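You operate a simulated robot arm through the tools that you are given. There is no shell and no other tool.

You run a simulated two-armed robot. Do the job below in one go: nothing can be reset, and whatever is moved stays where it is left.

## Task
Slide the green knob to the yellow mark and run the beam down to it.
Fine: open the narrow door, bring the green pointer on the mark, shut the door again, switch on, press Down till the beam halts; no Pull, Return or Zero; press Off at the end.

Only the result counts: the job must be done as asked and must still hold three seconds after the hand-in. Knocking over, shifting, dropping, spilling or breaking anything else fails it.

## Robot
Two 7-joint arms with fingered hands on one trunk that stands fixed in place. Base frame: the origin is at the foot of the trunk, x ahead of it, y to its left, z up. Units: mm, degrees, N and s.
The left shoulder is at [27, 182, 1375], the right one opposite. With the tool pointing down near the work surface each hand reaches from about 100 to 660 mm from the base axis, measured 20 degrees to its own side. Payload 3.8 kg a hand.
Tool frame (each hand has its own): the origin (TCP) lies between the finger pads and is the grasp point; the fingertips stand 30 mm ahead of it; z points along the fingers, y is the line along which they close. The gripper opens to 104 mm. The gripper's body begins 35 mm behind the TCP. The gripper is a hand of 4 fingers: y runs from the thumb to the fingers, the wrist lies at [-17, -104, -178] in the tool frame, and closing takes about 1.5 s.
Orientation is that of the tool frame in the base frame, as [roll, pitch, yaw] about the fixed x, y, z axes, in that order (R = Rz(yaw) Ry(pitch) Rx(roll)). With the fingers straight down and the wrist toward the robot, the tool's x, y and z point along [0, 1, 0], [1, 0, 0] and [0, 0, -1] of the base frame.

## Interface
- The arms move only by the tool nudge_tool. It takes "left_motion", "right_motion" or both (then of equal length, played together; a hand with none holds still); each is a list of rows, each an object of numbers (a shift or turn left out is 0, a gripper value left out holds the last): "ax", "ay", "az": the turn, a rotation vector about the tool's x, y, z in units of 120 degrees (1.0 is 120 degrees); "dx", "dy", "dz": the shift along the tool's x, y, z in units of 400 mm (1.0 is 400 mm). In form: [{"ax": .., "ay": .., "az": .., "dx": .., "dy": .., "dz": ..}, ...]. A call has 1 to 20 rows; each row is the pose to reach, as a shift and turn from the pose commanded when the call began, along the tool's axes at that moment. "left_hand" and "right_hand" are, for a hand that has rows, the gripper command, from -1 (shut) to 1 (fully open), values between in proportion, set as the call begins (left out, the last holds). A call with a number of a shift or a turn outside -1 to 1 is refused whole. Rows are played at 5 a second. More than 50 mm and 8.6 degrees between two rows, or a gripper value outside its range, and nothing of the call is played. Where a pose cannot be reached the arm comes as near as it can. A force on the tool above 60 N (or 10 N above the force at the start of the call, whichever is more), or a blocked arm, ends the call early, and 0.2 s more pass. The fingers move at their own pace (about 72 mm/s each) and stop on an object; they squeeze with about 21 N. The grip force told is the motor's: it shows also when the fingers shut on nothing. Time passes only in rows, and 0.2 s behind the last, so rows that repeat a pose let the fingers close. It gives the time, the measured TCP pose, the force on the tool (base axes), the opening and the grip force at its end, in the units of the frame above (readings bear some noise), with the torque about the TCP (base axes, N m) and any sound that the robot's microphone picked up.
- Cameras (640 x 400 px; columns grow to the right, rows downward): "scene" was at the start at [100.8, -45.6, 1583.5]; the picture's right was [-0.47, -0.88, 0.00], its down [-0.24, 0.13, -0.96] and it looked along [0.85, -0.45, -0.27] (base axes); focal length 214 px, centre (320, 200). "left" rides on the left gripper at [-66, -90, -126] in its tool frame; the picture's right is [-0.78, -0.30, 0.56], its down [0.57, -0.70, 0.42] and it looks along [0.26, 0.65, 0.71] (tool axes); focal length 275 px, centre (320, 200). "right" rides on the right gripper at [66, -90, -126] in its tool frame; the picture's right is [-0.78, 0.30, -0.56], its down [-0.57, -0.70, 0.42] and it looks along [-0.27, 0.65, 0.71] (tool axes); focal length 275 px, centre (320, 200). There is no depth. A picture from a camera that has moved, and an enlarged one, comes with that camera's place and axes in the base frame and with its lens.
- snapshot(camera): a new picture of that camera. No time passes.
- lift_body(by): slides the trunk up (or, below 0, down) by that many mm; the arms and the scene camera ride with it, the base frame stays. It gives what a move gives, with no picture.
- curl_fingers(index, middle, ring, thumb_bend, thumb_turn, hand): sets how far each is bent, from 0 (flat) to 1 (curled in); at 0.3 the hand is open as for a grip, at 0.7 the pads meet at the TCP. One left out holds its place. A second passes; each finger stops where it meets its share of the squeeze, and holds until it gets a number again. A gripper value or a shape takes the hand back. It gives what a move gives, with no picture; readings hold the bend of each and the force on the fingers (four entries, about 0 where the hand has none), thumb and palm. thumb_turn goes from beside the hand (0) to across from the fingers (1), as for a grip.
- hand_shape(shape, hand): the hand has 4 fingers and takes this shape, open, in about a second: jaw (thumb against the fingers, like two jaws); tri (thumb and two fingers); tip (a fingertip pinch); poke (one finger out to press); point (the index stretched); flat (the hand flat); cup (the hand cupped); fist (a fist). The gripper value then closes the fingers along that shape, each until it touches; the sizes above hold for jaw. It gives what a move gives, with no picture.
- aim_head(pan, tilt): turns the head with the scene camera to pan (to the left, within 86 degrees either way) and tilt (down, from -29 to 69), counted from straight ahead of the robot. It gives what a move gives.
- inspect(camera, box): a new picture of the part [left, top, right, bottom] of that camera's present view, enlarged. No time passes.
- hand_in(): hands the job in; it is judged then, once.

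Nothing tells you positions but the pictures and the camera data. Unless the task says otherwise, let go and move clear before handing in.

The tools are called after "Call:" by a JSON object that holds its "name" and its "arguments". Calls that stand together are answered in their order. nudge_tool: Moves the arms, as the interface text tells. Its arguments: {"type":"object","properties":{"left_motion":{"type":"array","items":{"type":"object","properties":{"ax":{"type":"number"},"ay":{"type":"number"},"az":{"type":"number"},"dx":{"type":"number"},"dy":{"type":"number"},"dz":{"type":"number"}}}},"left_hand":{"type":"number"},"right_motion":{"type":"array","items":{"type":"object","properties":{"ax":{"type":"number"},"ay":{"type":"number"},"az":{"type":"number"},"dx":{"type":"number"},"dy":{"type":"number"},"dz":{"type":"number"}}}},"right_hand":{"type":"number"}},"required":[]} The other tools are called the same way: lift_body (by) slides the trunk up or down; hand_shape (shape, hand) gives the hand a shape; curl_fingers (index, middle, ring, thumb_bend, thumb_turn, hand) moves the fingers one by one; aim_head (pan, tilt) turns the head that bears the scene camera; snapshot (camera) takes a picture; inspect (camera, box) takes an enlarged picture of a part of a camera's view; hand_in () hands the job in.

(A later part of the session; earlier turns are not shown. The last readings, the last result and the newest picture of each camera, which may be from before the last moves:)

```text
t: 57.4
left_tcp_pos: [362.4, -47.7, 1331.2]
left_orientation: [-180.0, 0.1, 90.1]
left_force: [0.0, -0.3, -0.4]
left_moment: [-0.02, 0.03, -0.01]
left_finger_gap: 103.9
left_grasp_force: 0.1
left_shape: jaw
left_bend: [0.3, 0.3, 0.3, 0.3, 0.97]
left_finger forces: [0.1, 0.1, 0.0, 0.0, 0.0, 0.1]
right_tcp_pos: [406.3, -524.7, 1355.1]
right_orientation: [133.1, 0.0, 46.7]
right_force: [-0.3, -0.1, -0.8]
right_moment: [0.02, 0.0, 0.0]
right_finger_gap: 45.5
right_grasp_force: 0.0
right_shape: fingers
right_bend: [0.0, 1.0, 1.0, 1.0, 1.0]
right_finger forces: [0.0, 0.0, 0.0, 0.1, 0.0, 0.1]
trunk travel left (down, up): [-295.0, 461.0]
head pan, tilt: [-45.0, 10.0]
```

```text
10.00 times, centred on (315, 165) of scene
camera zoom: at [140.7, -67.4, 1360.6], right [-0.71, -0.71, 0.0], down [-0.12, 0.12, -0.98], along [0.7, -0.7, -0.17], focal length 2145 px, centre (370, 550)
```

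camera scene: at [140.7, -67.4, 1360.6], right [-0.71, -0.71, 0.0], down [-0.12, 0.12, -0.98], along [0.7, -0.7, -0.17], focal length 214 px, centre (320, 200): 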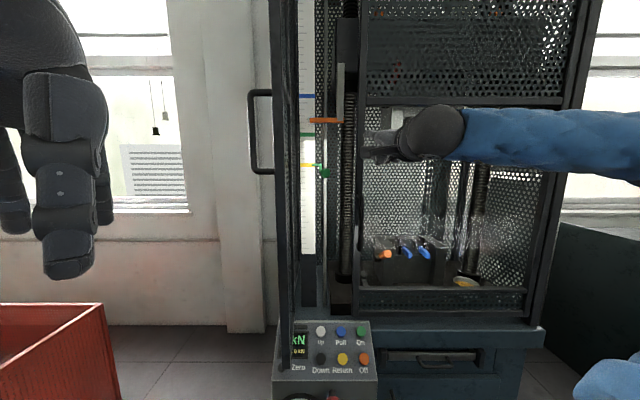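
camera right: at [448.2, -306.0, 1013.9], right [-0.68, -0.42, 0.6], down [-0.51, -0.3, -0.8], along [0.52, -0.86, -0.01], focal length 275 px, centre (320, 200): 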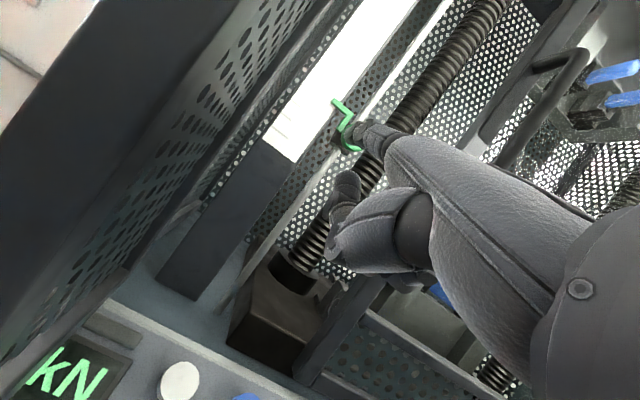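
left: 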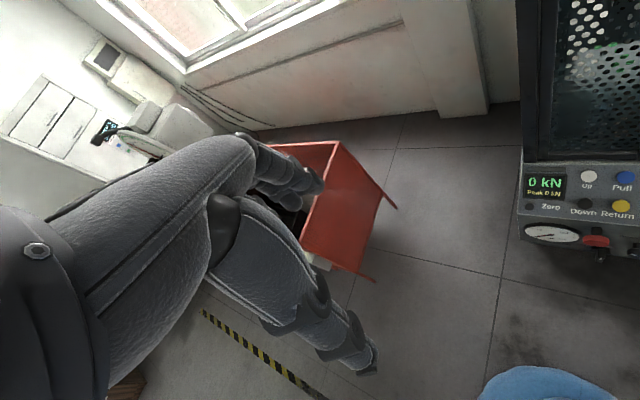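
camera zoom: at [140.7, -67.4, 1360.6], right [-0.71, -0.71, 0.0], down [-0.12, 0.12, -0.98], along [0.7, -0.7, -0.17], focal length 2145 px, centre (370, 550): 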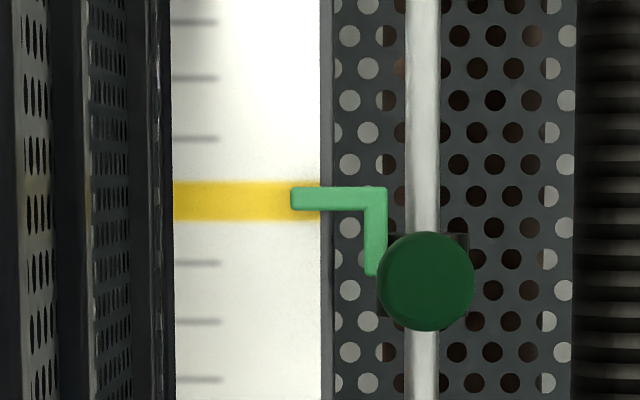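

Level view confirms the pointer centred on the yellow strip (within ~1 mm). Next I close the door: the left hand will push it from its outer side. I turn the left hand toward the machine first.

Call:
{"name": "nudge_tool", "arguments": {"left_motion": [{"az": 0.06}, {"az": 0.12}, {"az": 0.18}, {"az": 0.25}, {"az": 0.31}, {"az": 0.375}]}}

Call:
{"name": "hand_shape", "arguments": {"hand": "left", "shape": "flat"}}

Call:
{"name": "aim_head", "arguments": {"pan": -25, "tilt": 15}}

Call:
{"name": "snapshot", "arguments": {"camera": "scene"}}

Call:
{"name": "snapshot", "arguments": {"camera": "left"}}

```text
t: 58.8
left_tcp_pos: [362.6, -46.8, 1330.0]
left_orientation: [179.9, 0.1, 44.9]
left_force: [-0.2, -0.4, 0.2]
left_moment: [0.0, 0.01, 0.04]
left_finger_gap: 103.8
left_grasp_force: 0.0
left_shape: jaw
left_bend: [0.3, 0.3, 0.3, 0.3, 0.97]
left_finger forces: [0.0, 0.1, 0.1, 0.1, 0.0, 0.0]
right_tcp_pos: [405.5, -525.4, 1355.7]
right_orientation: [133.0, 0.0, 46.5]
right_force: [0.0, 0.4, -0.2]
right_moment: [0.01, 0.04, 0.0]
right_finger_gap: 45.6
right_grasp_force: 0.1
right_shape: fingers
right_bend: [0.0, 1.0, 1.0, 1.0, 1.0]
right_finger forces: [0.0, 0.0, 0.0, 0.1, 0.0, 0.1]
trunk travel left (down, up): [-295.0, 461.0]
head pan, tilt: [-45.0, 10.0]
```

```text
t: 59.7
left_tcp_pos: [360.9, -47.9, 1331.4]
left_orientation: [179.9, 0.1, 45.2]
left_force: [-0.4, -0.2, 0.1]
left_moment: [0.01, -0.02, -0.01]
left_finger_gap: 0.0
left_grasp_force: 0.1
left_shape: flat
left_bend: [0.0, 0.0, 0.0, 0.39, 0.0]
left_finger forces: [0.1, 0.0, 0.1, 0.0, 0.0, 0.0]
right_tcp_pos: [403.6, -525.2, 1355.8]
right_orientation: [132.9, 0.1, 46.6]
right_force: [-1.3, -0.2, -0.4]
right_moment: [0.0, 0.0, -0.01]
right_finger_gap: 45.6
right_grasp_force: 0.1
right_shape: fingers
right_bend: [0.0, 1.0, 1.0, 1.0, 1.0]
right_finger forces: [0.0, 0.1, 0.0, 0.1, 0.0, 0.0]
trunk travel left (down, up): [-295.0, 461.0]
head pan, tilt: [-45.0, 10.0]
```

```text
t: 60.5
left_tcp_pos: [361.4, -47.8, 1330.5]
left_orientation: [179.9, 0.2, 45.1]
left_force: [-0.3, 0.1, 0.2]
left_moment: [-0.02, 0.02, 0.0]
left_finger_gap: 0.0
left_grasp_force: 0.1
left_shape: flat
left_bend: [0.0, 0.0, 0.0, 0.39, 0.0]
left_finger forces: [0.1, 0.0, 0.0, 0.1, 0.1, 0.0]
right_tcp_pos: [405.4, -526.2, 1354.4]
right_orientation: [132.9, 0.0, 46.7]
right_force: [-0.7, -0.6, 0.6]
right_moment: [-0.02, -0.02, 0.03]
right_finger_gap: 45.8
right_grasp_force: 0.1
right_shape: fingers
right_bend: [0.0, 1.0, 1.0, 1.0, 1.0]
right_finger forces: [0.0, 0.0, 0.0, 0.1, 0.0, 0.0]
trunk travel left (down, up): [-295.0, 461.0]
head pan, tilt: [-25.0, 15.0]
```

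```text
taken
camera scene: at [159.1, -41.2, 1352.7], right [-0.42, -0.91, 0.0], down [-0.23, 0.11, -0.97], along [0.88, -0.41, -0.26], focal length 214 px, centre (320, 200)
```

scene: 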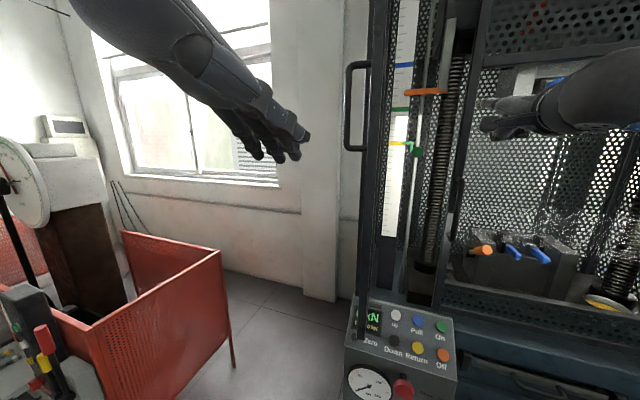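

```text
taken
camera left: at [252.3, -30.8, 1455.3], right [-0.76, -0.34, -0.56], down [-0.09, 0.9, -0.43], along [0.65, -0.27, -0.71], focal length 275 px, centre (320, 200)
```

left: 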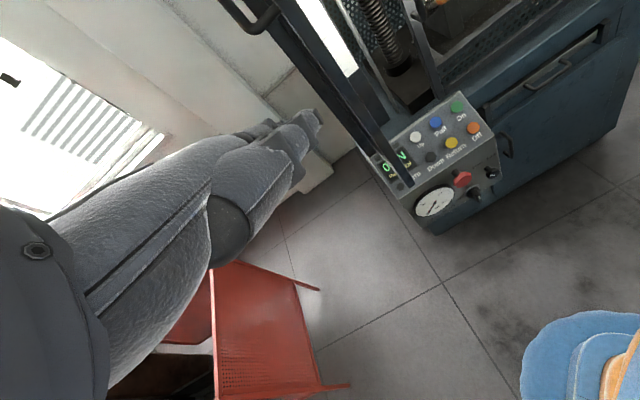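

I level the left flat hand and bring it forward, staying left of the open door and below its handle.

Call:
{"name": "nudge_tool", "arguments": {"left_motion": [{"ax": -0.065, "dx": 0.0075, "dy": 0.05, "dz": 0.054}, {"ax": -0.13, "dx": 0.015, "dy": 0.1, "dz": 0.108}, {"ax": -0.195, "dx": 0.0225, "dy": 0.15, "dz": 0.1625}, {"ax": -0.26, "dx": 0.03, "dy": 0.2, "dz": 0.217}, {"ax": -0.325, "dx": 0.0375, "dy": 0.25, "dz": 0.271}, {"ax": -0.39, "dx": 0.045, "dy": 0.3, "dz": 0.325}]}}

Call:
{"name": "snapshot", "arguments": {"camera": "scene"}}

Call:
{"name": "snapshot", "arguments": {"camera": "left"}}

```text
t: 61.9
left_tcp_pos: [459.3, -120.6, 1198.3]
left_orientation: [133.1, 0.1, 45.0]
left_force: [0.1, -0.2, 0.0]
left_moment: [-0.01, -0.02, -0.01]
left_finger_gap: 0.0
left_grasp_force: 0.1
left_shape: flat
left_bend: [0.0, 0.0, 0.0, 0.39, 0.0]
left_finger forces: [0.0, 0.0, 0.1, 0.0, 0.1, 0.0]
right_tcp_pos: [406.7, -525.5, 1355.1]
right_orientation: [133.0, 0.0, 46.6]
right_force: [-0.8, 0.0, -0.2]
right_moment: [-0.02, -0.03, 0.0]
right_finger_gap: 45.8
right_grasp_force: 0.2
right_shape: fingers
right_bend: [0.0, 1.0, 1.0, 1.0, 1.0]
right_finger forces: [0.0, 0.1, 0.0, 0.1, 0.0, 0.1]
trunk travel left (down, up): [-295.0, 461.0]
head pan, tilt: [-25.0, 15.0]
```

```text
taken
camera scene: at [159.9, -41.2, 1352.5], right [-0.42, -0.91, 0.0], down [-0.24, 0.11, -0.97], along [0.88, -0.41, -0.26], focal length 214 px, centre (320, 200)
```

scene: 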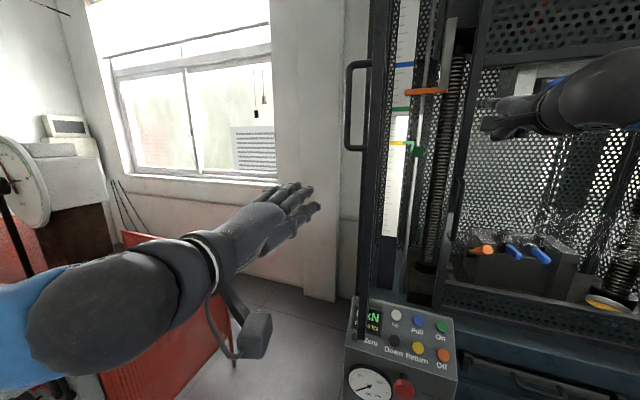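

```text
taken
camera left: at [305.3, -57.9, 1218.3], right [-0.41, -0.69, -0.59], down [0.28, 0.52, -0.8], along [0.87, -0.49, -0.02], focal length 275 px, centre (320, 200)
```

left: 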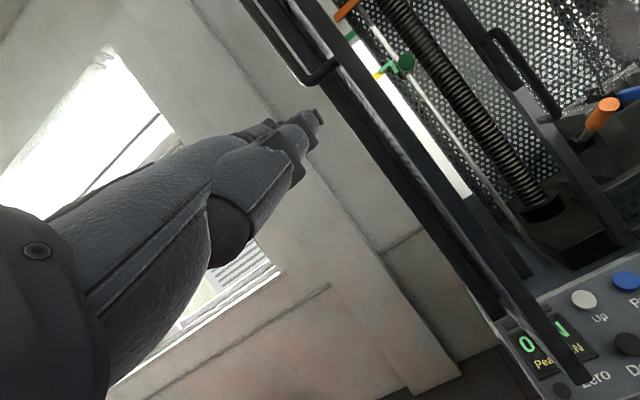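

Call:
{"name": "nudge_tool", "arguments": {"left_motion": [{"dy": 0.06, "dz": 0.064}, {"dy": 0.12, "dz": 0.128}, {"dy": 0.18, "dz": 0.193}, {"dy": 0.24, "dz": 0.257}, {"dy": 0.29, "dz": 0.311}]}}

Call:
{"name": "snapshot", "arguments": {"camera": "scene"}}

Call:
{"name": "snapshot", "arguments": {"camera": "left"}}

```text
t: 63.1
left_tcp_pos: [580.2, -239.7, 1200.8]
left_orientation: [133.1, 0.0, 45.0]
left_force: [0.5, -0.4, 0.1]
left_moment: [0.0, -0.03, -0.01]
left_finger_gap: 0.0
left_grasp_force: 0.1
left_shape: flat
left_bend: [0.0, 0.0, 0.0, 0.39, 0.0]
left_finger forces: [0.0, 0.1, 0.0, 0.0, 0.0, 0.0]
right_tcp_pos: [406.5, -526.7, 1355.1]
right_orientation: [133.0, 0.0, 46.6]
right_force: [0.6, 0.0, 0.7]
right_moment: [0.02, 0.02, 0.0]
right_finger_gap: 45.3
right_grasp_force: 0.0
right_shape: fingers
right_bend: [0.0, 1.0, 1.0, 1.0, 1.0]
right_finger forces: [0.0, 0.0, 0.0, 0.1, 0.1, 0.0]
trunk travel left (down, up): [-295.0, 461.0]
head pan, tilt: [-25.0, 15.0]
```

```text
taken
camera scene: at [159.4, -41.8, 1352.6], right [-0.42, -0.91, 0.0], down [-0.23, 0.11, -0.97], along [0.88, -0.41, -0.26], focal length 214 px, centre (320, 200)
```

scene: 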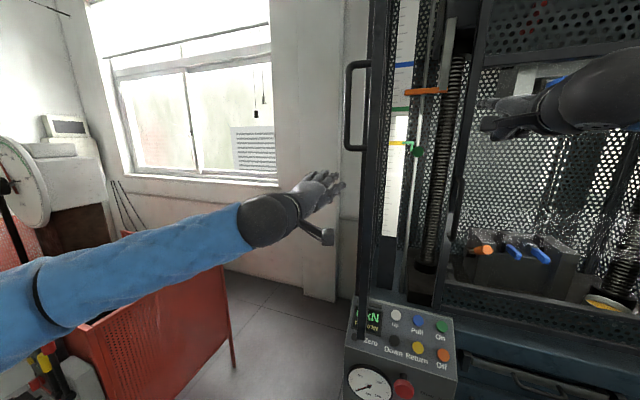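

```text
taken
camera left: at [426.3, -178.6, 1219.5], right [-0.4, -0.69, -0.6], down [0.28, 0.52, -0.8], along [0.87, -0.49, -0.02], focal length 275 px, centre (320, 200)
```

left: 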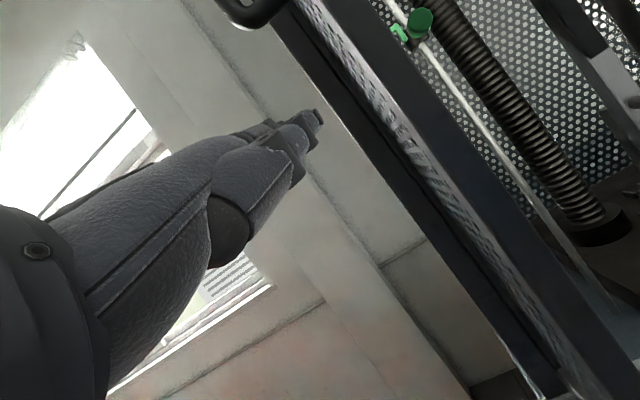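

The left fingers lie outside the door, near its edge. I move the right hand further right, and push the door closed with the left hand along its arc.

Call:
{"name": "nudge_tool", "arguments": {"right_motion": [{"dx": -0.07}, {"dx": -0.14}, {"dx": -0.2}]}}

Call:
{"name": "nudge_tool", "arguments": {"left_motion": [{"dx": -0.06}, {"dx": -0.1275}, {"dx": -0.18}, {"dx": -0.2275, "dy": -0.003, "dz": -0.004}, {"dx": -0.28, "dy": 0.002, "dz": 0.002}, {"dx": -0.325, "dy": 0.0085, "dz": 0.009}, {"dx": -0.37, "dy": 0.022, "dz": 0.023}, {"dx": -0.415, "dy": 0.0375, "dz": 0.04}]}}

Call:
{"name": "snapshot", "arguments": {"camera": "scene"}}

Call:
{"name": "snapshot", "arguments": {"camera": "left"}}

```text
t: 63.9
left_tcp_pos: [580.0, -239.3, 1200.5]
left_orientation: [133.1, -0.1, 45.1]
left_force: [0.2, -0.7, 1.2]
left_moment: [0.02, -0.02, 0.0]
left_finger_gap: 0.1
left_grasp_force: 0.0
left_shape: flat
left_bend: [0.0, 0.0, 0.0, 0.39, 0.0]
left_finger forces: [0.0, 0.0, 0.0, 0.0, 0.1, 0.0]
right_tcp_pos: [350.6, -584.7, 1357.0]
right_orientation: [132.9, 0.0, 46.7]
right_force: [-0.9, -1.0, -0.8]
right_moment: [-0.01, 0.0, 0.0]
right_finger_gap: 45.4
right_grasp_force: 0.0
right_shape: fingers
right_bend: [0.0, 1.0, 1.0, 1.0, 1.0]
right_finger forces: [0.0, 0.0, 0.0, 0.1, 0.1, 0.0]
trunk travel left (down, up): [-295.0, 461.0]
head pan, tilt: [-25.0, 15.0]
```

```text
t: 65.7
left_tcp_pos: [482.0, -353.5, 1200.7]
left_orientation: [133.2, 0.1, 45.0]
left_force: [0.5, -0.9, -0.4]
left_moment: [0.01, 0.01, -0.02]
left_finger_gap: 95.9
left_grasp_force: 0.1
left_shape: flat
left_bend: [0.0, 0.0, 0.0, 0.39, 0.0]
left_finger forces: [0.1, 0.0, 0.0, 0.0, 0.0, 0.1]
left hand out of reach, approached as far as the arm can: row 8
right_tcp_pos: [351.7, -584.8, 1357.2]
right_orientation: [132.9, 0.1, 46.5]
right_force: [-0.2, -0.1, -0.4]
right_moment: [0.02, 0.0, -0.05]
right_finger_gap: 45.6
right_grasp_force: 0.1
right_shape: fingers
right_bend: [0.0, 1.0, 1.0, 1.0, 1.0]
right_finger forces: [0.0, 0.0, 0.0, 0.0, 0.0, 0.0]
trunk travel left (down, up): [-295.0, 461.0]
head pan, tilt: [-25.0, 15.0]
```

```text
taken
camera scene: at [159.4, -40.7, 1352.6], right [-0.42, -0.91, 0.0], down [-0.23, 0.11, -0.97], along [0.88, -0.41, -0.26], focal length 214 px, centre (320, 200)
```

scene: 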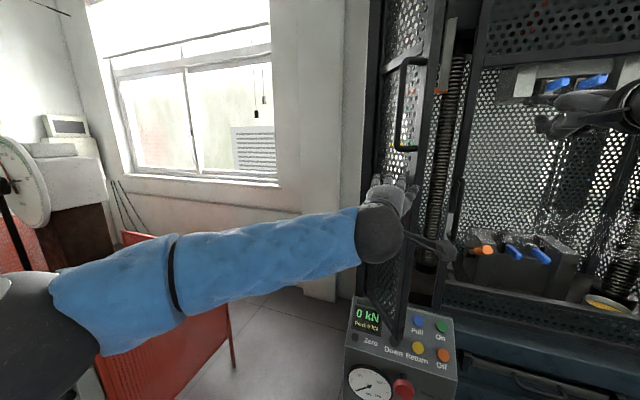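

```text
taken
camera left: at [329.3, -292.8, 1219.7], right [-0.4, -0.69, -0.6], down [0.28, 0.52, -0.8], along [0.87, -0.49, -0.01], focal length 275 px, centre (320, 200)
```

left: 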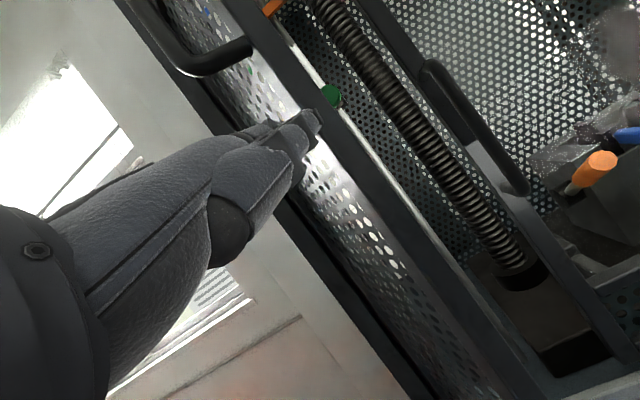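

The door follows easily (now ~55° open). I turn the left hand rightwards a bit and keep pushing forward.

Call:
{"name": "nudge_tool", "arguments": {"left_motion": [{"ay": -0.0305, "az": 0.0285, "dx": -0.006, "dy": 0.017, "dz": 0.018}, {"ay": -0.061, "az": 0.057, "dx": -0.012, "dy": 0.034, "dz": 0.036}, {"ay": -0.0915, "az": 0.0855, "dx": -0.018, "dy": 0.051, "dz": 0.055}, {"ay": -0.122, "az": 0.114, "dx": -0.025, "dy": 0.068, "dz": 0.073}]}}

Call:
{"name": "snapshot", "arguments": {"camera": "scene"}}

Call:
{"name": "snapshot", "arguments": {"camera": "left"}}

```text
t: 66.7
left_tcp_pos: [516.6, -371.0, 1209.1]
left_orientation: [133.0, -0.1, 24.9]
left_force: [0.2, -0.6, 2.1]
left_moment: [0.0, 0.01, 0.0]
left_finger_gap: 0.0
left_grasp_force: 0.1
left_shape: flat
left_bend: [0.0, 0.0, 0.0, 0.39, 0.0]
left_finger forces: [0.0, 0.1, 0.0, 0.0, 0.0, 0.1]
left hand out of reach, approached as far as the arm can: row 3, 4
right_tcp_pos: [349.8, -584.5, 1358.5]
right_orientation: [132.9, 0.0, 46.6]
right_force: [-0.5, -0.3, -0.3]
right_moment: [-0.02, -0.03, -0.01]
right_finger_gap: 45.8
right_grasp_force: 0.1
right_shape: fingers
right_bend: [0.0, 1.0, 1.0, 1.0, 1.0]
right_finger forces: [0.0, 0.1, 0.0, 0.1, 0.1, 0.0]
trunk travel left (down, up): [-295.0, 461.0]
head pan, tilt: [-25.0, 15.0]
```

```text
taken
camera scene: at [158.3, -41.0, 1352.8], right [-0.42, -0.91, 0.0], down [-0.23, 0.11, -0.97], along [0.88, -0.41, -0.26], focal length 214 px, centre (320, 200)
```

scene: 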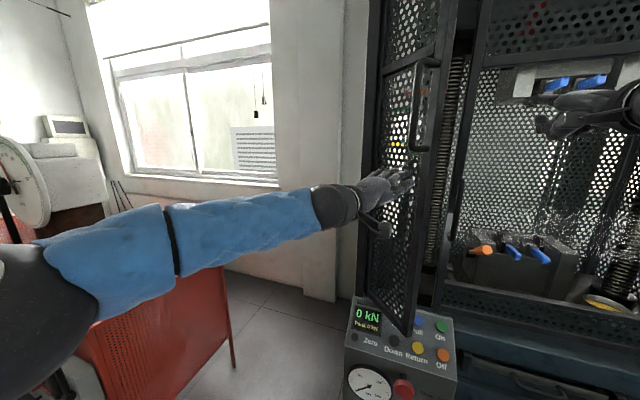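

```text
taken
camera left: at [393.4, -259.5, 1227.5], right [-0.62, -0.51, -0.6], down [0.45, 0.39, -0.8], along [0.65, -0.76, -0.01], focal length 275 px, centre (320, 200)
```

left: 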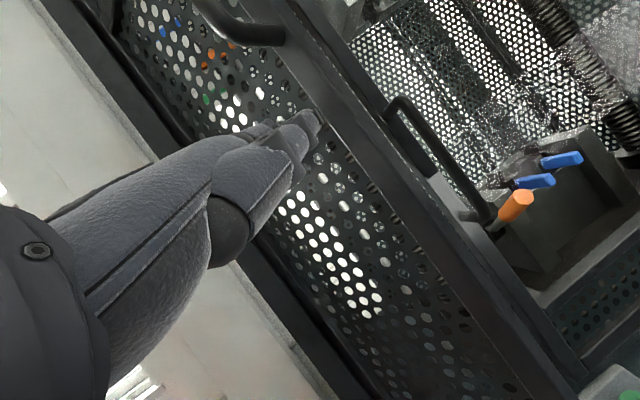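

The door is ~40° open. The left arm is nearly stretched, so I lower the trunk 150 mm (the shoulders come forward) and continue.

Call:
{"name": "lift_body", "arguments": {"by": -150}}

Call:
{"name": "snapshot", "arguments": {"camera": "scene"}}

Call:
{"name": "snapshot", "arguments": {"camera": "left"}}

```text
t: 68.5
left_tcp_pos: [518.1, -370.8, 1059.3]
left_orientation: [133.0, -0.1, 25.2]
left_force: [-0.2, 0.1, -0.5]
left_moment: [-0.01, 0.04, -0.04]
left_finger_gap: 0.0
left_grasp_force: 0.1
left_shape: flat
left_bend: [0.0, 0.0, 0.0, 0.39, 0.0]
left_finger forces: [0.0, 0.0, 0.0, 0.0, 0.0, 0.0]
right_tcp_pos: [349.3, -583.1, 1206.2]
right_orientation: [133.0, 0.0, 46.7]
right_force: [0.0, -0.4, 0.6]
right_moment: [-0.01, 0.01, 0.01]
right_finger_gap: 45.4
right_grasp_force: 0.0
right_shape: fingers
right_bend: [0.0, 1.0, 1.0, 1.0, 1.0]
right_finger forces: [0.0, 0.1, 0.0, 0.1, 0.1, 0.0]
trunk travel left (down, up): [-145.0, 611.0]
head pan, tilt: [-25.0, 15.0]
```

```text
taken
camera scene: at [232.3, -41.1, 1197.8], right [-0.42, -0.91, 0.0], down [-0.23, 0.11, -0.97], along [0.88, -0.41, -0.26], focal length 214 px, centre (320, 200)
```

scene: 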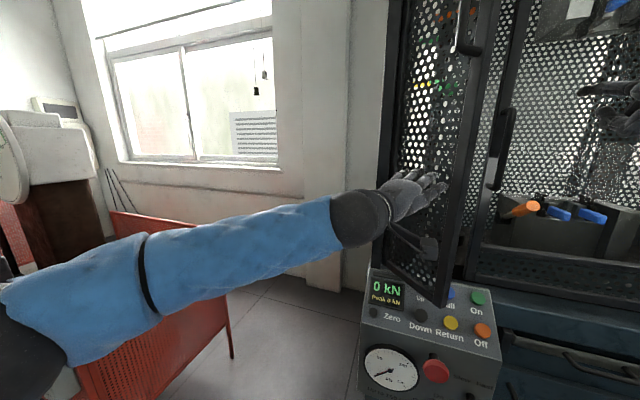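

```text
taken
camera left: at [394.0, -259.8, 1078.1], right [-0.62, -0.51, -0.6], down [0.45, 0.39, -0.8], along [0.65, -0.76, -0.01], focal length 275 px, centre (320, 200)
```

left: 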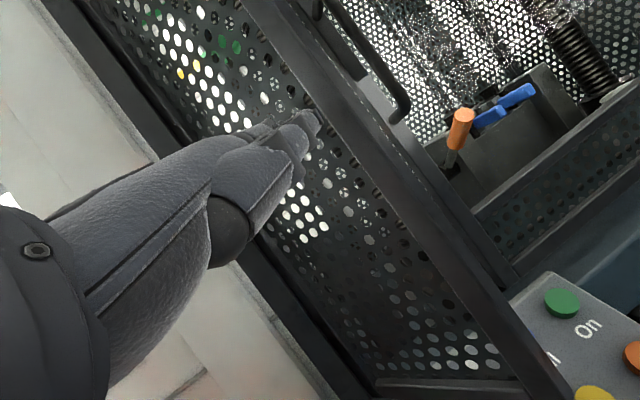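

Call:
{"name": "nudge_tool", "arguments": {"left_motion": [{"dx": -0.025, "dy": 0.02, "dz": 0.022}, {"dx": -0.05, "dy": 0.045, "dz": 0.05}, {"dx": -0.076, "dy": 0.075, "dz": 0.08}, {"dx": -0.102, "dy": 0.103, "dz": 0.111}, {"dx": -0.104, "dy": 0.126, "dz": 0.135}]}}

Call:
{"name": "snapshot", "arguments": {"camera": "scene"}}

Call:
{"name": "snapshot", "arguments": {"camera": "left"}}

```text
t: 69.7
left_tcp_pos: [513.3, -386.0, 1058.3]
left_orientation: [133.0, 0.0, 25.1]
left_force: [-0.4, 0.7, 0.5]
left_moment: [0.0, 0.03, -0.04]
left_finger_gap: 0.0
left_grasp_force: 0.1
left_shape: flat
left_bend: [0.0, 0.0, 0.0, 0.39, 0.0]
left_finger forces: [0.1, 0.0, 0.0, 0.0, 0.0, 0.1]
left hand out of reach, approached as far as the arm can: row 2, 3, 4, 5
right_tcp_pos: [350.7, -584.1, 1205.8]
right_orientation: [132.9, 0.0, 46.5]
right_force: [0.2, 0.6, -0.3]
right_moment: [-0.01, 0.0, 0.01]
right_finger_gap: 45.7
right_grasp_force: 0.0
right_shape: fingers
right_bend: [0.0, 1.0, 1.0, 1.0, 1.0]
right_finger forces: [0.0, 0.0, 0.0, 0.1, 0.0, 0.0]
trunk travel left (down, up): [-145.0, 611.0]
head pan, tilt: [-25.0, 15.0]
```

```text
taken
camera scene: at [232.8, -41.1, 1197.5], right [-0.42, -0.91, 0.0], down [-0.23, 0.11, -0.97], along [0.88, -0.41, -0.26], focal length 214 px, centre (320, 200)
```

scene: 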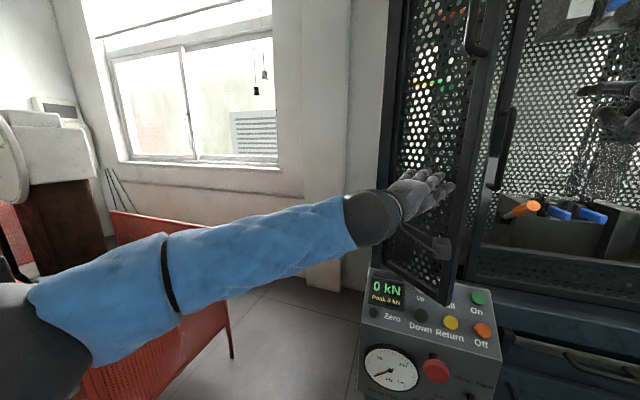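

```text
taken
camera left: at [389.6, -275.0, 1077.1], right [-0.62, -0.51, -0.6], down [0.45, 0.4, -0.8], along [0.65, -0.76, -0.01], focal length 275 px, centre (320, 200)
```

left: 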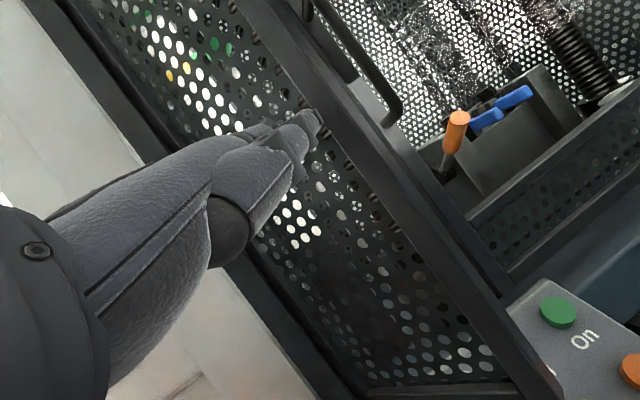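

The left arm is at its limit with the door ~33° open. I retract it and let the right fist finish the push from the front.

Call:
{"name": "nudge_tool", "arguments": {"left_motion": [{"dx": 0.03, "dy": -0.05, "dz": -0.055}, {"dx": 0.08, "dy": -0.11, "dz": -0.12}, {"dx": 0.13, "dy": -0.17, "dz": -0.185}, {"dx": 0.18, "dy": -0.23, "dz": -0.25}, {"dx": 0.23, "dy": -0.29, "dz": -0.31}]}}

Call:
{"name": "curl_fingers", "arguments": {"hand": "right", "index": 1, "middle": 1, "ring": 1, "thumb_bend": 1, "thumb_turn": 1}}

Call:
{"name": "aim_head", "arguments": {"pan": -45, "tilt": 10}}

Call:
{"name": "nudge_tool", "arguments": {"right_motion": [{"dy": -0.05, "dz": 0.005}, {"dx": 0.05, "dy": -0.1, "dz": 0.01}, {"dx": 0.13, "dy": -0.14, "dz": 0.02}, {"dx": 0.21, "dy": -0.16, "dz": 0.03}, {"dx": 0.29, "dy": -0.16, "dz": 0.03}, {"dx": 0.35, "dy": -0.16, "dz": 0.03}]}}

Call:
{"name": "snapshot", "arguments": {"camera": "scene"}}

Call:
{"name": "snapshot", "arguments": {"camera": "right"}}

```text
t: 70.9
left_tcp_pos: [524.4, -190.4, 1055.0]
left_orientation: [133.2, 0.1, 25.0]
left_force: [-0.3, -0.1, -0.2]
left_moment: [-0.01, 0.0, -0.03]
left_finger_gap: 0.0
left_grasp_force: 0.2
left_shape: flat
left_bend: [0.0, 0.0, 0.0, 0.39, 0.0]
left_finger forces: [0.0, 0.0, 0.0, 0.0, 0.0, 0.0]
right_tcp_pos: [350.2, -584.3, 1206.2]
right_orientation: [132.9, 0.1, 46.5]
right_force: [-0.9, 0.3, 0.2]
right_moment: [0.01, 0.0, 0.01]
right_finger_gap: 45.5
right_grasp_force: 0.1
right_shape: fingers
right_bend: [0.0, 1.0, 1.0, 1.0, 1.0]
right_finger forces: [0.1, 0.0, 0.0, 0.0, 0.1, 0.0]
trunk travel left (down, up): [-145.0, 611.0]
head pan, tilt: [-25.0, 15.0]
```

```text
t: 71.9
left_tcp_pos: [523.9, -192.0, 1054.2]
left_orientation: [133.0, 0.1, 25.0]
left_force: [0.4, -0.1, 0.0]
left_moment: [-0.05, 0.0, -0.01]
left_finger_gap: 0.0
left_grasp_force: 0.1
left_shape: flat
left_bend: [0.0, 0.0, 0.0, 0.39, 0.0]
left_finger forces: [0.1, 0.0, 0.1, 0.1, 0.0, 0.0]
right_tcp_pos: [350.5, -583.5, 1205.2]
right_orientation: [133.0, 0.0, 46.6]
right_force: [-0.4, 0.1, 0.1]
right_moment: [0.0, 0.0, 0.01]
right_finger_gap: 14.3
right_grasp_force: 0.2
right_shape: fingers
right_bend: [0.79, 1.0, 1.0, 1.0, 1.0]
right_finger forces: [0.1, 0.0, 0.0, 0.0, 0.0, 0.0]
trunk travel left (down, up): [-145.0, 611.0]
head pan, tilt: [-25.0, 15.0]
```

```text
t: 72.7
left_tcp_pos: [524.6, -192.6, 1054.8]
left_orientation: [133.1, 0.1, 25.2]
left_force: [-0.1, 0.3, 0.0]
left_moment: [0.01, -0.04, 0.0]
left_finger_gap: 0.1
left_grasp_force: 0.1
left_shape: flat
left_bend: [0.0, 0.0, 0.0, 0.39, 0.0]
left_finger forces: [0.0, 0.0, 0.1, 0.1, 0.0, 0.0]
right_tcp_pos: [350.9, -584.0, 1205.9]
right_orientation: [132.9, 0.0, 46.6]
right_force: [0.0, 0.2, 0.2]
right_moment: [-0.01, -0.01, -0.01]
right_finger_gap: 6.3
right_grasp_force: 0.2
right_shape: fingers
right_bend: [0.87, 1.0, 1.0, 1.0, 1.0]
right_finger forces: [0.0, 0.0, 0.0, 0.1, 0.0, 0.1]
trunk travel left (down, up): [-145.0, 611.0]
head pan, tilt: [-45.0, 10.0]
```

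```text
t: 74.1
left_tcp_pos: [523.5, -190.8, 1053.9]
left_orientation: [133.1, 0.1, 25.1]
left_force: [0.1, -0.6, -0.2]
left_moment: [0.01, 0.0, 0.0]
left_finger_gap: 0.0
left_grasp_force: 0.0
left_shape: flat
left_bend: [0.0, 0.0, 0.0, 0.39, 0.0]
left_finger forces: [0.1, 0.0, 0.1, 0.1, 0.1, 0.0]
right_tcp_pos: [422.9, -458.4, 1152.8]
right_orientation: [132.8, -0.1, 46.6]
right_force: [0.9, 0.1, -0.1]
right_moment: [0.02, 0.03, 0.03]
right_finger_gap: 4.2
right_grasp_force: 0.0
right_shape: fingers
right_bend: [0.89, 1.0, 1.0, 1.0, 1.0]
right_finger forces: [0.0, 0.0, 0.0, 0.0, 0.0, 0.1]
trunk travel left (down, up): [-145.0, 611.0]
head pan, tilt: [-45.0, 10.0]
```

```text
taken
camera scene: at [214.2, -67.2, 1205.6], right [-0.71, -0.71, 0.0], down [-0.12, 0.12, -0.98], along [0.7, -0.7, -0.17], focal length 214 px, centre (320, 200)
```

scene: 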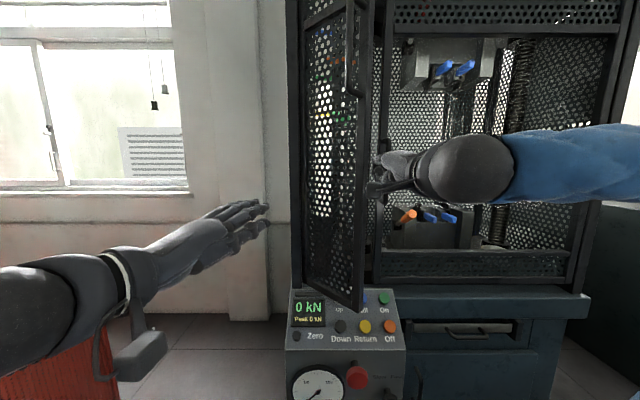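

```text
taken
camera right: at [356.1, -304.8, 1170.6], right [-0.68, -0.42, 0.6], down [-0.51, -0.3, -0.8], along [0.52, -0.86, -0.01], focal length 275 px, centre (320, 200)
```

right: 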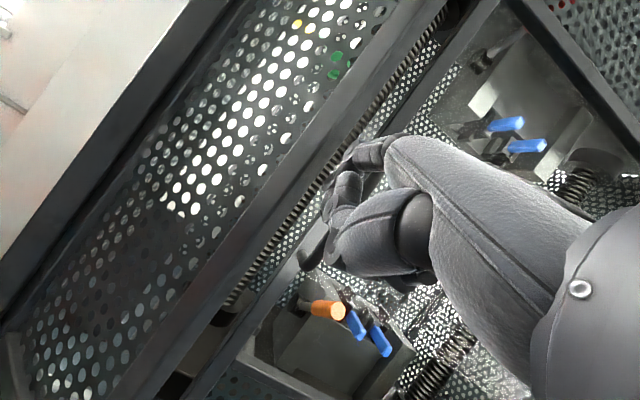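

Call:
{"name": "nudge_tool", "arguments": {"right_motion": [{"dx": 0.06}, {"dx": 0.12}, {"dx": 0.18}]}}

Call:
{"name": "nudge_tool", "arguments": {"right_motion": [{"dy": 0.034, "dz": 0.0365}, {"dy": 0.068, "dz": 0.073}, {"dy": 0.102, "dz": 0.11}, {"dy": 0.136, "dz": 0.146}]}}

Call:
{"name": "snapshot", "arguments": {"camera": "scene"}}

Call:
{"name": "snapshot", "arguments": {"camera": "right"}}

```text
t: 74.9
left_tcp_pos: [526.0, -191.2, 1054.3]
left_orientation: [133.1, 0.2, 25.0]
left_force: [0.2, 0.6, 0.0]
left_moment: [-0.01, -0.02, -0.02]
left_finger_gap: 0.1
left_grasp_force: 0.1
left_shape: flat
left_bend: [0.0, 0.0, 0.0, 0.39, 0.0]
left_finger forces: [0.0, 0.0, 0.1, 0.1, 0.1, 0.0]
right_tcp_pos: [472.8, -405.5, 1151.5]
right_orientation: [133.0, 0.0, 46.6]
right_force: [0.0, -0.7, 0.1]
right_moment: [0.01, 0.0, 0.02]
right_finger_gap: 4.1
right_grasp_force: 0.1
right_shape: fingers
right_bend: [0.9, 1.0, 1.0, 1.0, 1.0]
right_finger forces: [0.0, 0.1, 0.1, 0.0, 0.1, 0.1]
trunk travel left (down, up): [-145.0, 611.0]
head pan, tilt: [-45.0, 10.0]
```

```text
t: 75.9
left_tcp_pos: [524.4, -191.8, 1054.5]
left_orientation: [133.1, 0.1, 24.9]
left_force: [-0.1, -0.4, 0.2]
left_moment: [0.01, 0.0, 0.0]
left_finger_gap: 0.0
left_grasp_force: 0.0
left_shape: flat
left_bend: [0.0, 0.0, 0.0, 0.39, 0.0]
left_finger forces: [0.0, 0.0, 0.0, 0.0, 0.1, 0.0]
right_tcp_pos: [527.9, -460.8, 1149.5]
right_orientation: [132.9, 0.1, 46.6]
right_force: [0.3, 0.9, -0.1]
right_moment: [-0.01, 0.03, 0.01]
right_finger_gap: 4.0
right_grasp_force: 0.1
right_shape: fingers
right_bend: [0.9, 1.0, 1.0, 1.0, 1.0]
right_finger forces: [0.0, 0.0, 0.1, 0.2, 0.0, 0.0]
trunk travel left (down, up): [-145.0, 611.0]
head pan, tilt: [-45.0, 10.0]
```

```text
taken
camera scene: at [214.1, -67.3, 1205.6], right [-0.71, -0.71, 0.0], down [-0.12, 0.12, -0.98], along [0.7, -0.7, -0.17], focal length 214 px, centre (320, 200)
```

scene: 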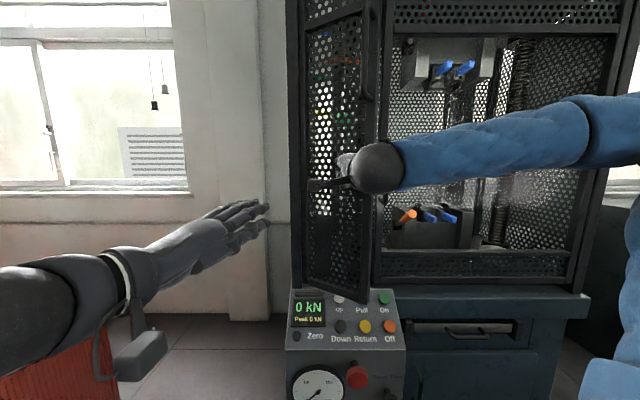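

```text
taken
camera right: at [461.6, -308.3, 1168.8], right [-0.68, -0.42, 0.6], down [-0.52, -0.3, -0.8], along [0.52, -0.85, -0.01], focal length 275 px, centre (320, 200)
```

right: 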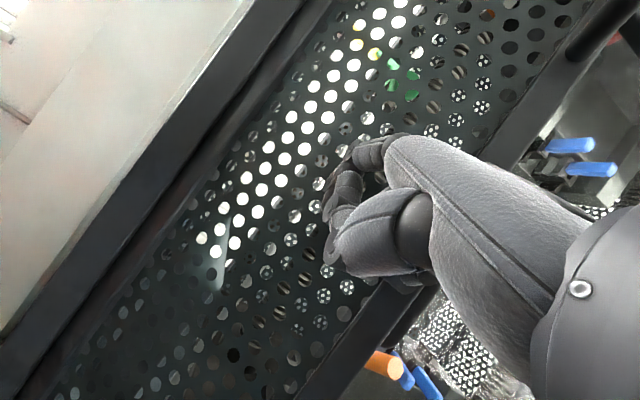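

The fist is closing the door. I keep pushing forward, shifting right toward the free edge.

Call:
{"name": "nudge_tool", "arguments": {"right_motion": [{"dx": -0.02, "dy": 0.025, "dz": 0.027}, {"dx": -0.05, "dy": 0.05, "dz": 0.054}, {"dx": -0.08, "dy": 0.075, "dz": 0.08}, {"dx": -0.11, "dy": 0.1, "dz": 0.107}]}}

Call:
{"name": "snapshot", "arguments": {"camera": "scene"}}

Call:
{"name": "snapshot", "arguments": {"camera": "right"}}

```text
t: 76.9
left_tcp_pos: [523.9, -191.5, 1054.5]
left_orientation: [133.1, 0.1, 25.1]
left_force: [0.2, 0.5, 0.8]
left_moment: [0.01, -0.01, -0.01]
left_finger_gap: 0.1
left_grasp_force: 0.0
left_shape: flat
left_bend: [0.0, 0.0, 0.0, 0.39, 0.0]
left_finger forces: [0.1, 0.0, 0.0, 0.0, 0.0, 0.1]
right_tcp_pos: [539.6, -533.5, 1151.3]
right_orientation: [132.9, -0.1, 46.7]
right_force: [-2.2, 2.7, -0.9]
right_moment: [-0.05, 0.02, 0.0]
right_finger_gap: 3.1
right_grasp_force: 0.0
right_shape: fingers
right_bend: [0.91, 1.0, 1.0, 1.0, 1.0]
right_finger forces: [0.0, 0.1, 0.0, 0.0, 0.1, 0.1]
trunk travel left (down, up): [-145.0, 611.0]
head pan, tilt: [-45.0, 10.0]
```

```text
taken
camera scene: at [213.6, -66.7, 1205.7], right [-0.71, -0.71, 0.0], down [-0.12, 0.12, -0.98], along [0.7, -0.7, -0.17], focal length 214 px, centre (320, 200)
```

scene: 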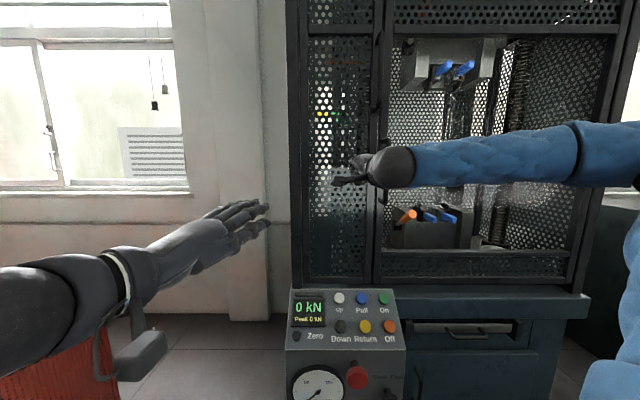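

```text
taken
camera right: at [473.0, -379.8, 1169.6], right [-0.68, -0.42, 0.6], down [-0.51, -0.3, -0.8], along [0.52, -0.85, -0.01], focal length 275 px, centre (320, 200)
```

right: 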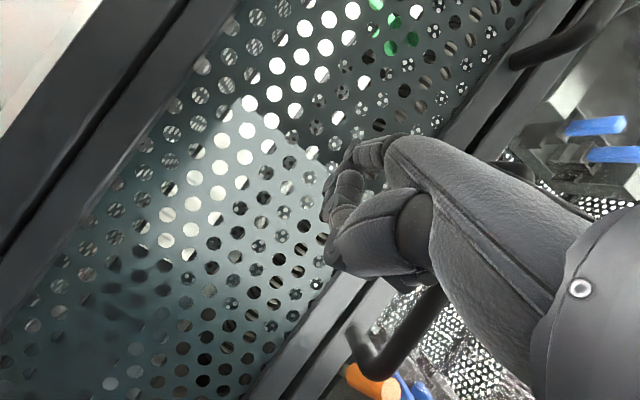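

The door looks closed; I press it a few mm more to seat it.

Call:
{"name": "nudge_tool", "arguments": {"right_motion": [{"dy": 0.007, "dz": 0.0075}, {"dy": 0.014, "dz": 0.015}, {"dy": 0.014, "dz": 0.015}]}}

Call:
{"name": "inspect", "arguments": {"camera": "scene", "box": [280, 0, 400, 150]}}

Call:
{"name": "inspect", "arguments": {"camera": "scene", "box": [280, 150, 420, 300]}}

```text
t: 77.7
left_tcp_pos: [521.4, -189.9, 1057.2]
left_orientation: [132.9, 0.0, 24.9]
left_force: [0.0, -0.3, 0.2]
left_moment: [0.01, 0.01, 0.01]
left_finger_gap: 0.0
left_grasp_force: 0.1
left_shape: flat
left_bend: [0.0, 0.0, 0.0, 0.39, 0.0]
left_finger forces: [0.1, 0.0, 0.0, 0.0, 0.0, 0.0]
right_tcp_pos: [543.1, -535.9, 1154.3]
right_orientation: [132.6, 0.1, 46.7]
right_force: [-24.5, 20.8, -4.6]
right_moment: [-0.6, -0.64, 0.33]
right_finger_gap: 4.4
right_grasp_force: 33.3
right_shape: fingers
right_bend: [0.92, 1.0, 1.0, 1.0, 1.0]
right_finger forces: [66.2, 0.0, 0.0, 0.0, 0.0, 0.1]
trunk travel left (down, up): [-145.0, 611.0]
head pan, tilt: [-45.0, 10.0]
```

```text
2.67 times, centred on (340, 75) of scene
camera zoom: at [210.4, -64.4, 1206.5], right [-0.71, -0.71, 0.0], down [-0.12, 0.12, -0.99], along [0.7, -0.7, -0.17], focal length 572 px, centre (267, 533)
```

zoom: 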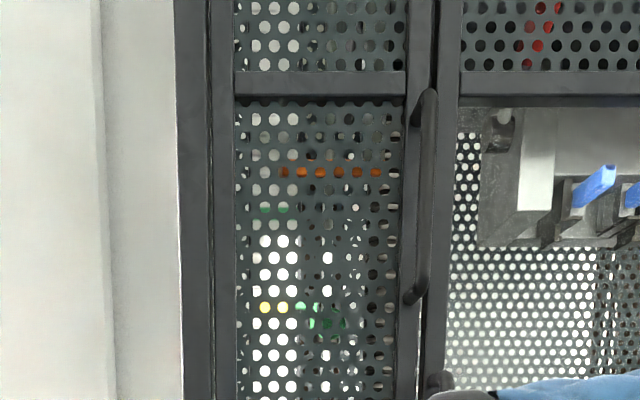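

```text
2.67 times, centred on (350, 225) of scene
camera zoom: at [210.4, -64.4, 1206.5], right [-0.71, -0.71, 0.0], down [-0.12, 0.12, -0.99], along [0.7, -0.7, -0.17], focal length 572 px, centre (240, 133)
```

zoom: 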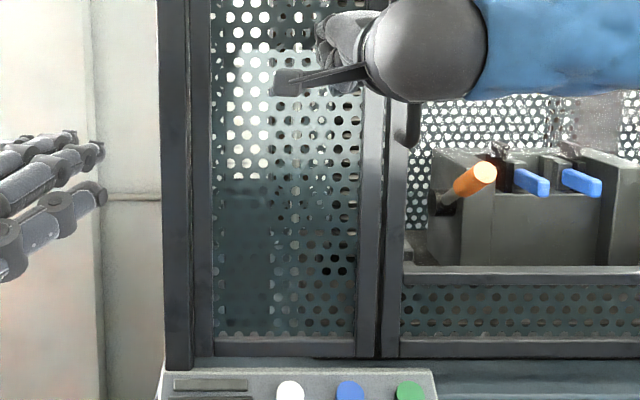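

The door is shut and seated. I back off, and look closely at the control panel.

Call:
{"name": "nudge_tool", "arguments": {"right_motion": [{"dy": -0.05, "dz": -0.055}, {"dy": -0.1, "dz": -0.11}, {"dx": -0.05, "dy": -0.15, "dz": -0.165}, {"dx": -0.1, "dy": -0.2, "dz": -0.22}]}}

Call:
{"name": "aim_head", "arguments": {"pan": -45, "tilt": 35}}

Call:
{"name": "snapshot", "arguments": {"camera": "scene"}}

Call:
{"name": "inspect", "arguments": {"camera": "scene", "box": [260, 140, 420, 260]}}

Call:
{"name": "inspect", "arguments": {"camera": "scene", "box": [260, 230, 420, 350]}}

```text
t: 78.7
left_tcp_pos: [524.8, -192.1, 1055.1]
left_orientation: [133.1, 0.1, 25.0]
left_force: [-0.3, -0.2, 0.0]
left_moment: [0.01, 0.04, 0.02]
left_finger_gap: 0.0
left_grasp_force: 0.1
left_shape: flat
left_bend: [0.0, 0.0, 0.0, 0.39, 0.0]
left_finger forces: [0.0, 0.1, 0.0, 0.0, 0.1, 0.0]
right_tcp_pos: [430.4, -486.0, 1153.7]
right_orientation: [132.8, 0.0, 46.6]
right_force: [-1.1, 0.1, 0.2]
right_moment: [0.0, 0.01, 0.0]
right_finger_gap: 3.6
right_grasp_force: 0.0
right_shape: fingers
right_bend: [0.92, 1.0, 1.0, 1.0, 1.0]
right_finger forces: [0.0, 0.0, 0.0, 0.0, 0.1, 0.2]
trunk travel left (down, up): [-145.0, 611.0]
head pan, tilt: [-45.0, 10.0]
```

```text
t: 79.6
left_tcp_pos: [524.9, -192.0, 1055.5]
left_orientation: [133.2, 0.1, 24.9]
left_force: [0.6, -0.6, 0.1]
left_moment: [0.02, 0.02, -0.02]
left_finger_gap: 0.3
left_grasp_force: 0.1
left_shape: flat
left_bend: [0.0, 0.0, 0.0, 0.39, 0.0]
left_finger forces: [0.0, 0.1, 0.0, 0.0, 0.0, 0.1]
right_tcp_pos: [432.3, -485.5, 1154.4]
right_orientation: [132.9, 0.0, 46.6]
right_force: [0.6, 0.7, -0.9]
right_moment: [-0.01, 0.0, 0.01]
right_finger_gap: 3.6
right_grasp_force: 0.1
right_shape: fingers
right_bend: [0.92, 1.0, 1.0, 1.0, 1.0]
right_finger forces: [0.1, 0.0, 0.0, 0.0, 0.0, 0.1]
trunk travel left (down, up): [-145.0, 611.0]
head pan, tilt: [-45.0, 35.0]
```

```text
taken
camera scene: at [210.5, -63.9, 1165.6], right [-0.71, -0.71, 0.0], down [-0.41, 0.41, -0.82], along [0.58, -0.58, -0.57], focal length 214 px, centre (320, 200)
```

scene: 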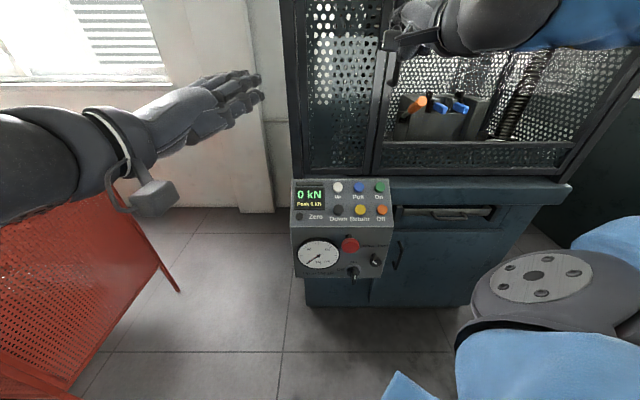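

```text
3.33 times, centred on (340, 200) of scene
camera zoom: at [210.5, -63.9, 1165.6], right [-0.71, -0.71, 0.0], down [-0.41, 0.41, -0.82], along [0.58, -0.58, -0.57], focal length 715 px, centre (253, 200)
```

zoom: 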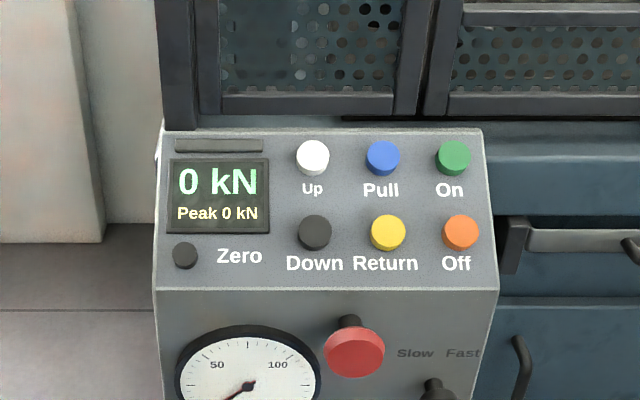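

```text
3.33 times, centred on (340, 290) of scene
camera zoom: at [210.5, -63.9, 1165.6], right [-0.71, -0.71, 0.0], down [-0.41, 0.41, -0.82], along [0.58, -0.58, -0.57], focal length 715 px, centre (253, -100)
```

zoom: 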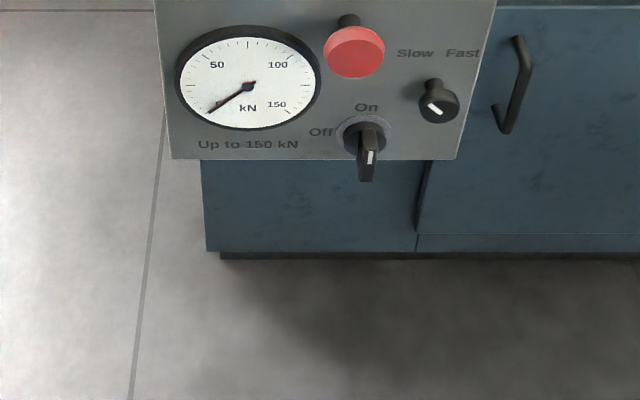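

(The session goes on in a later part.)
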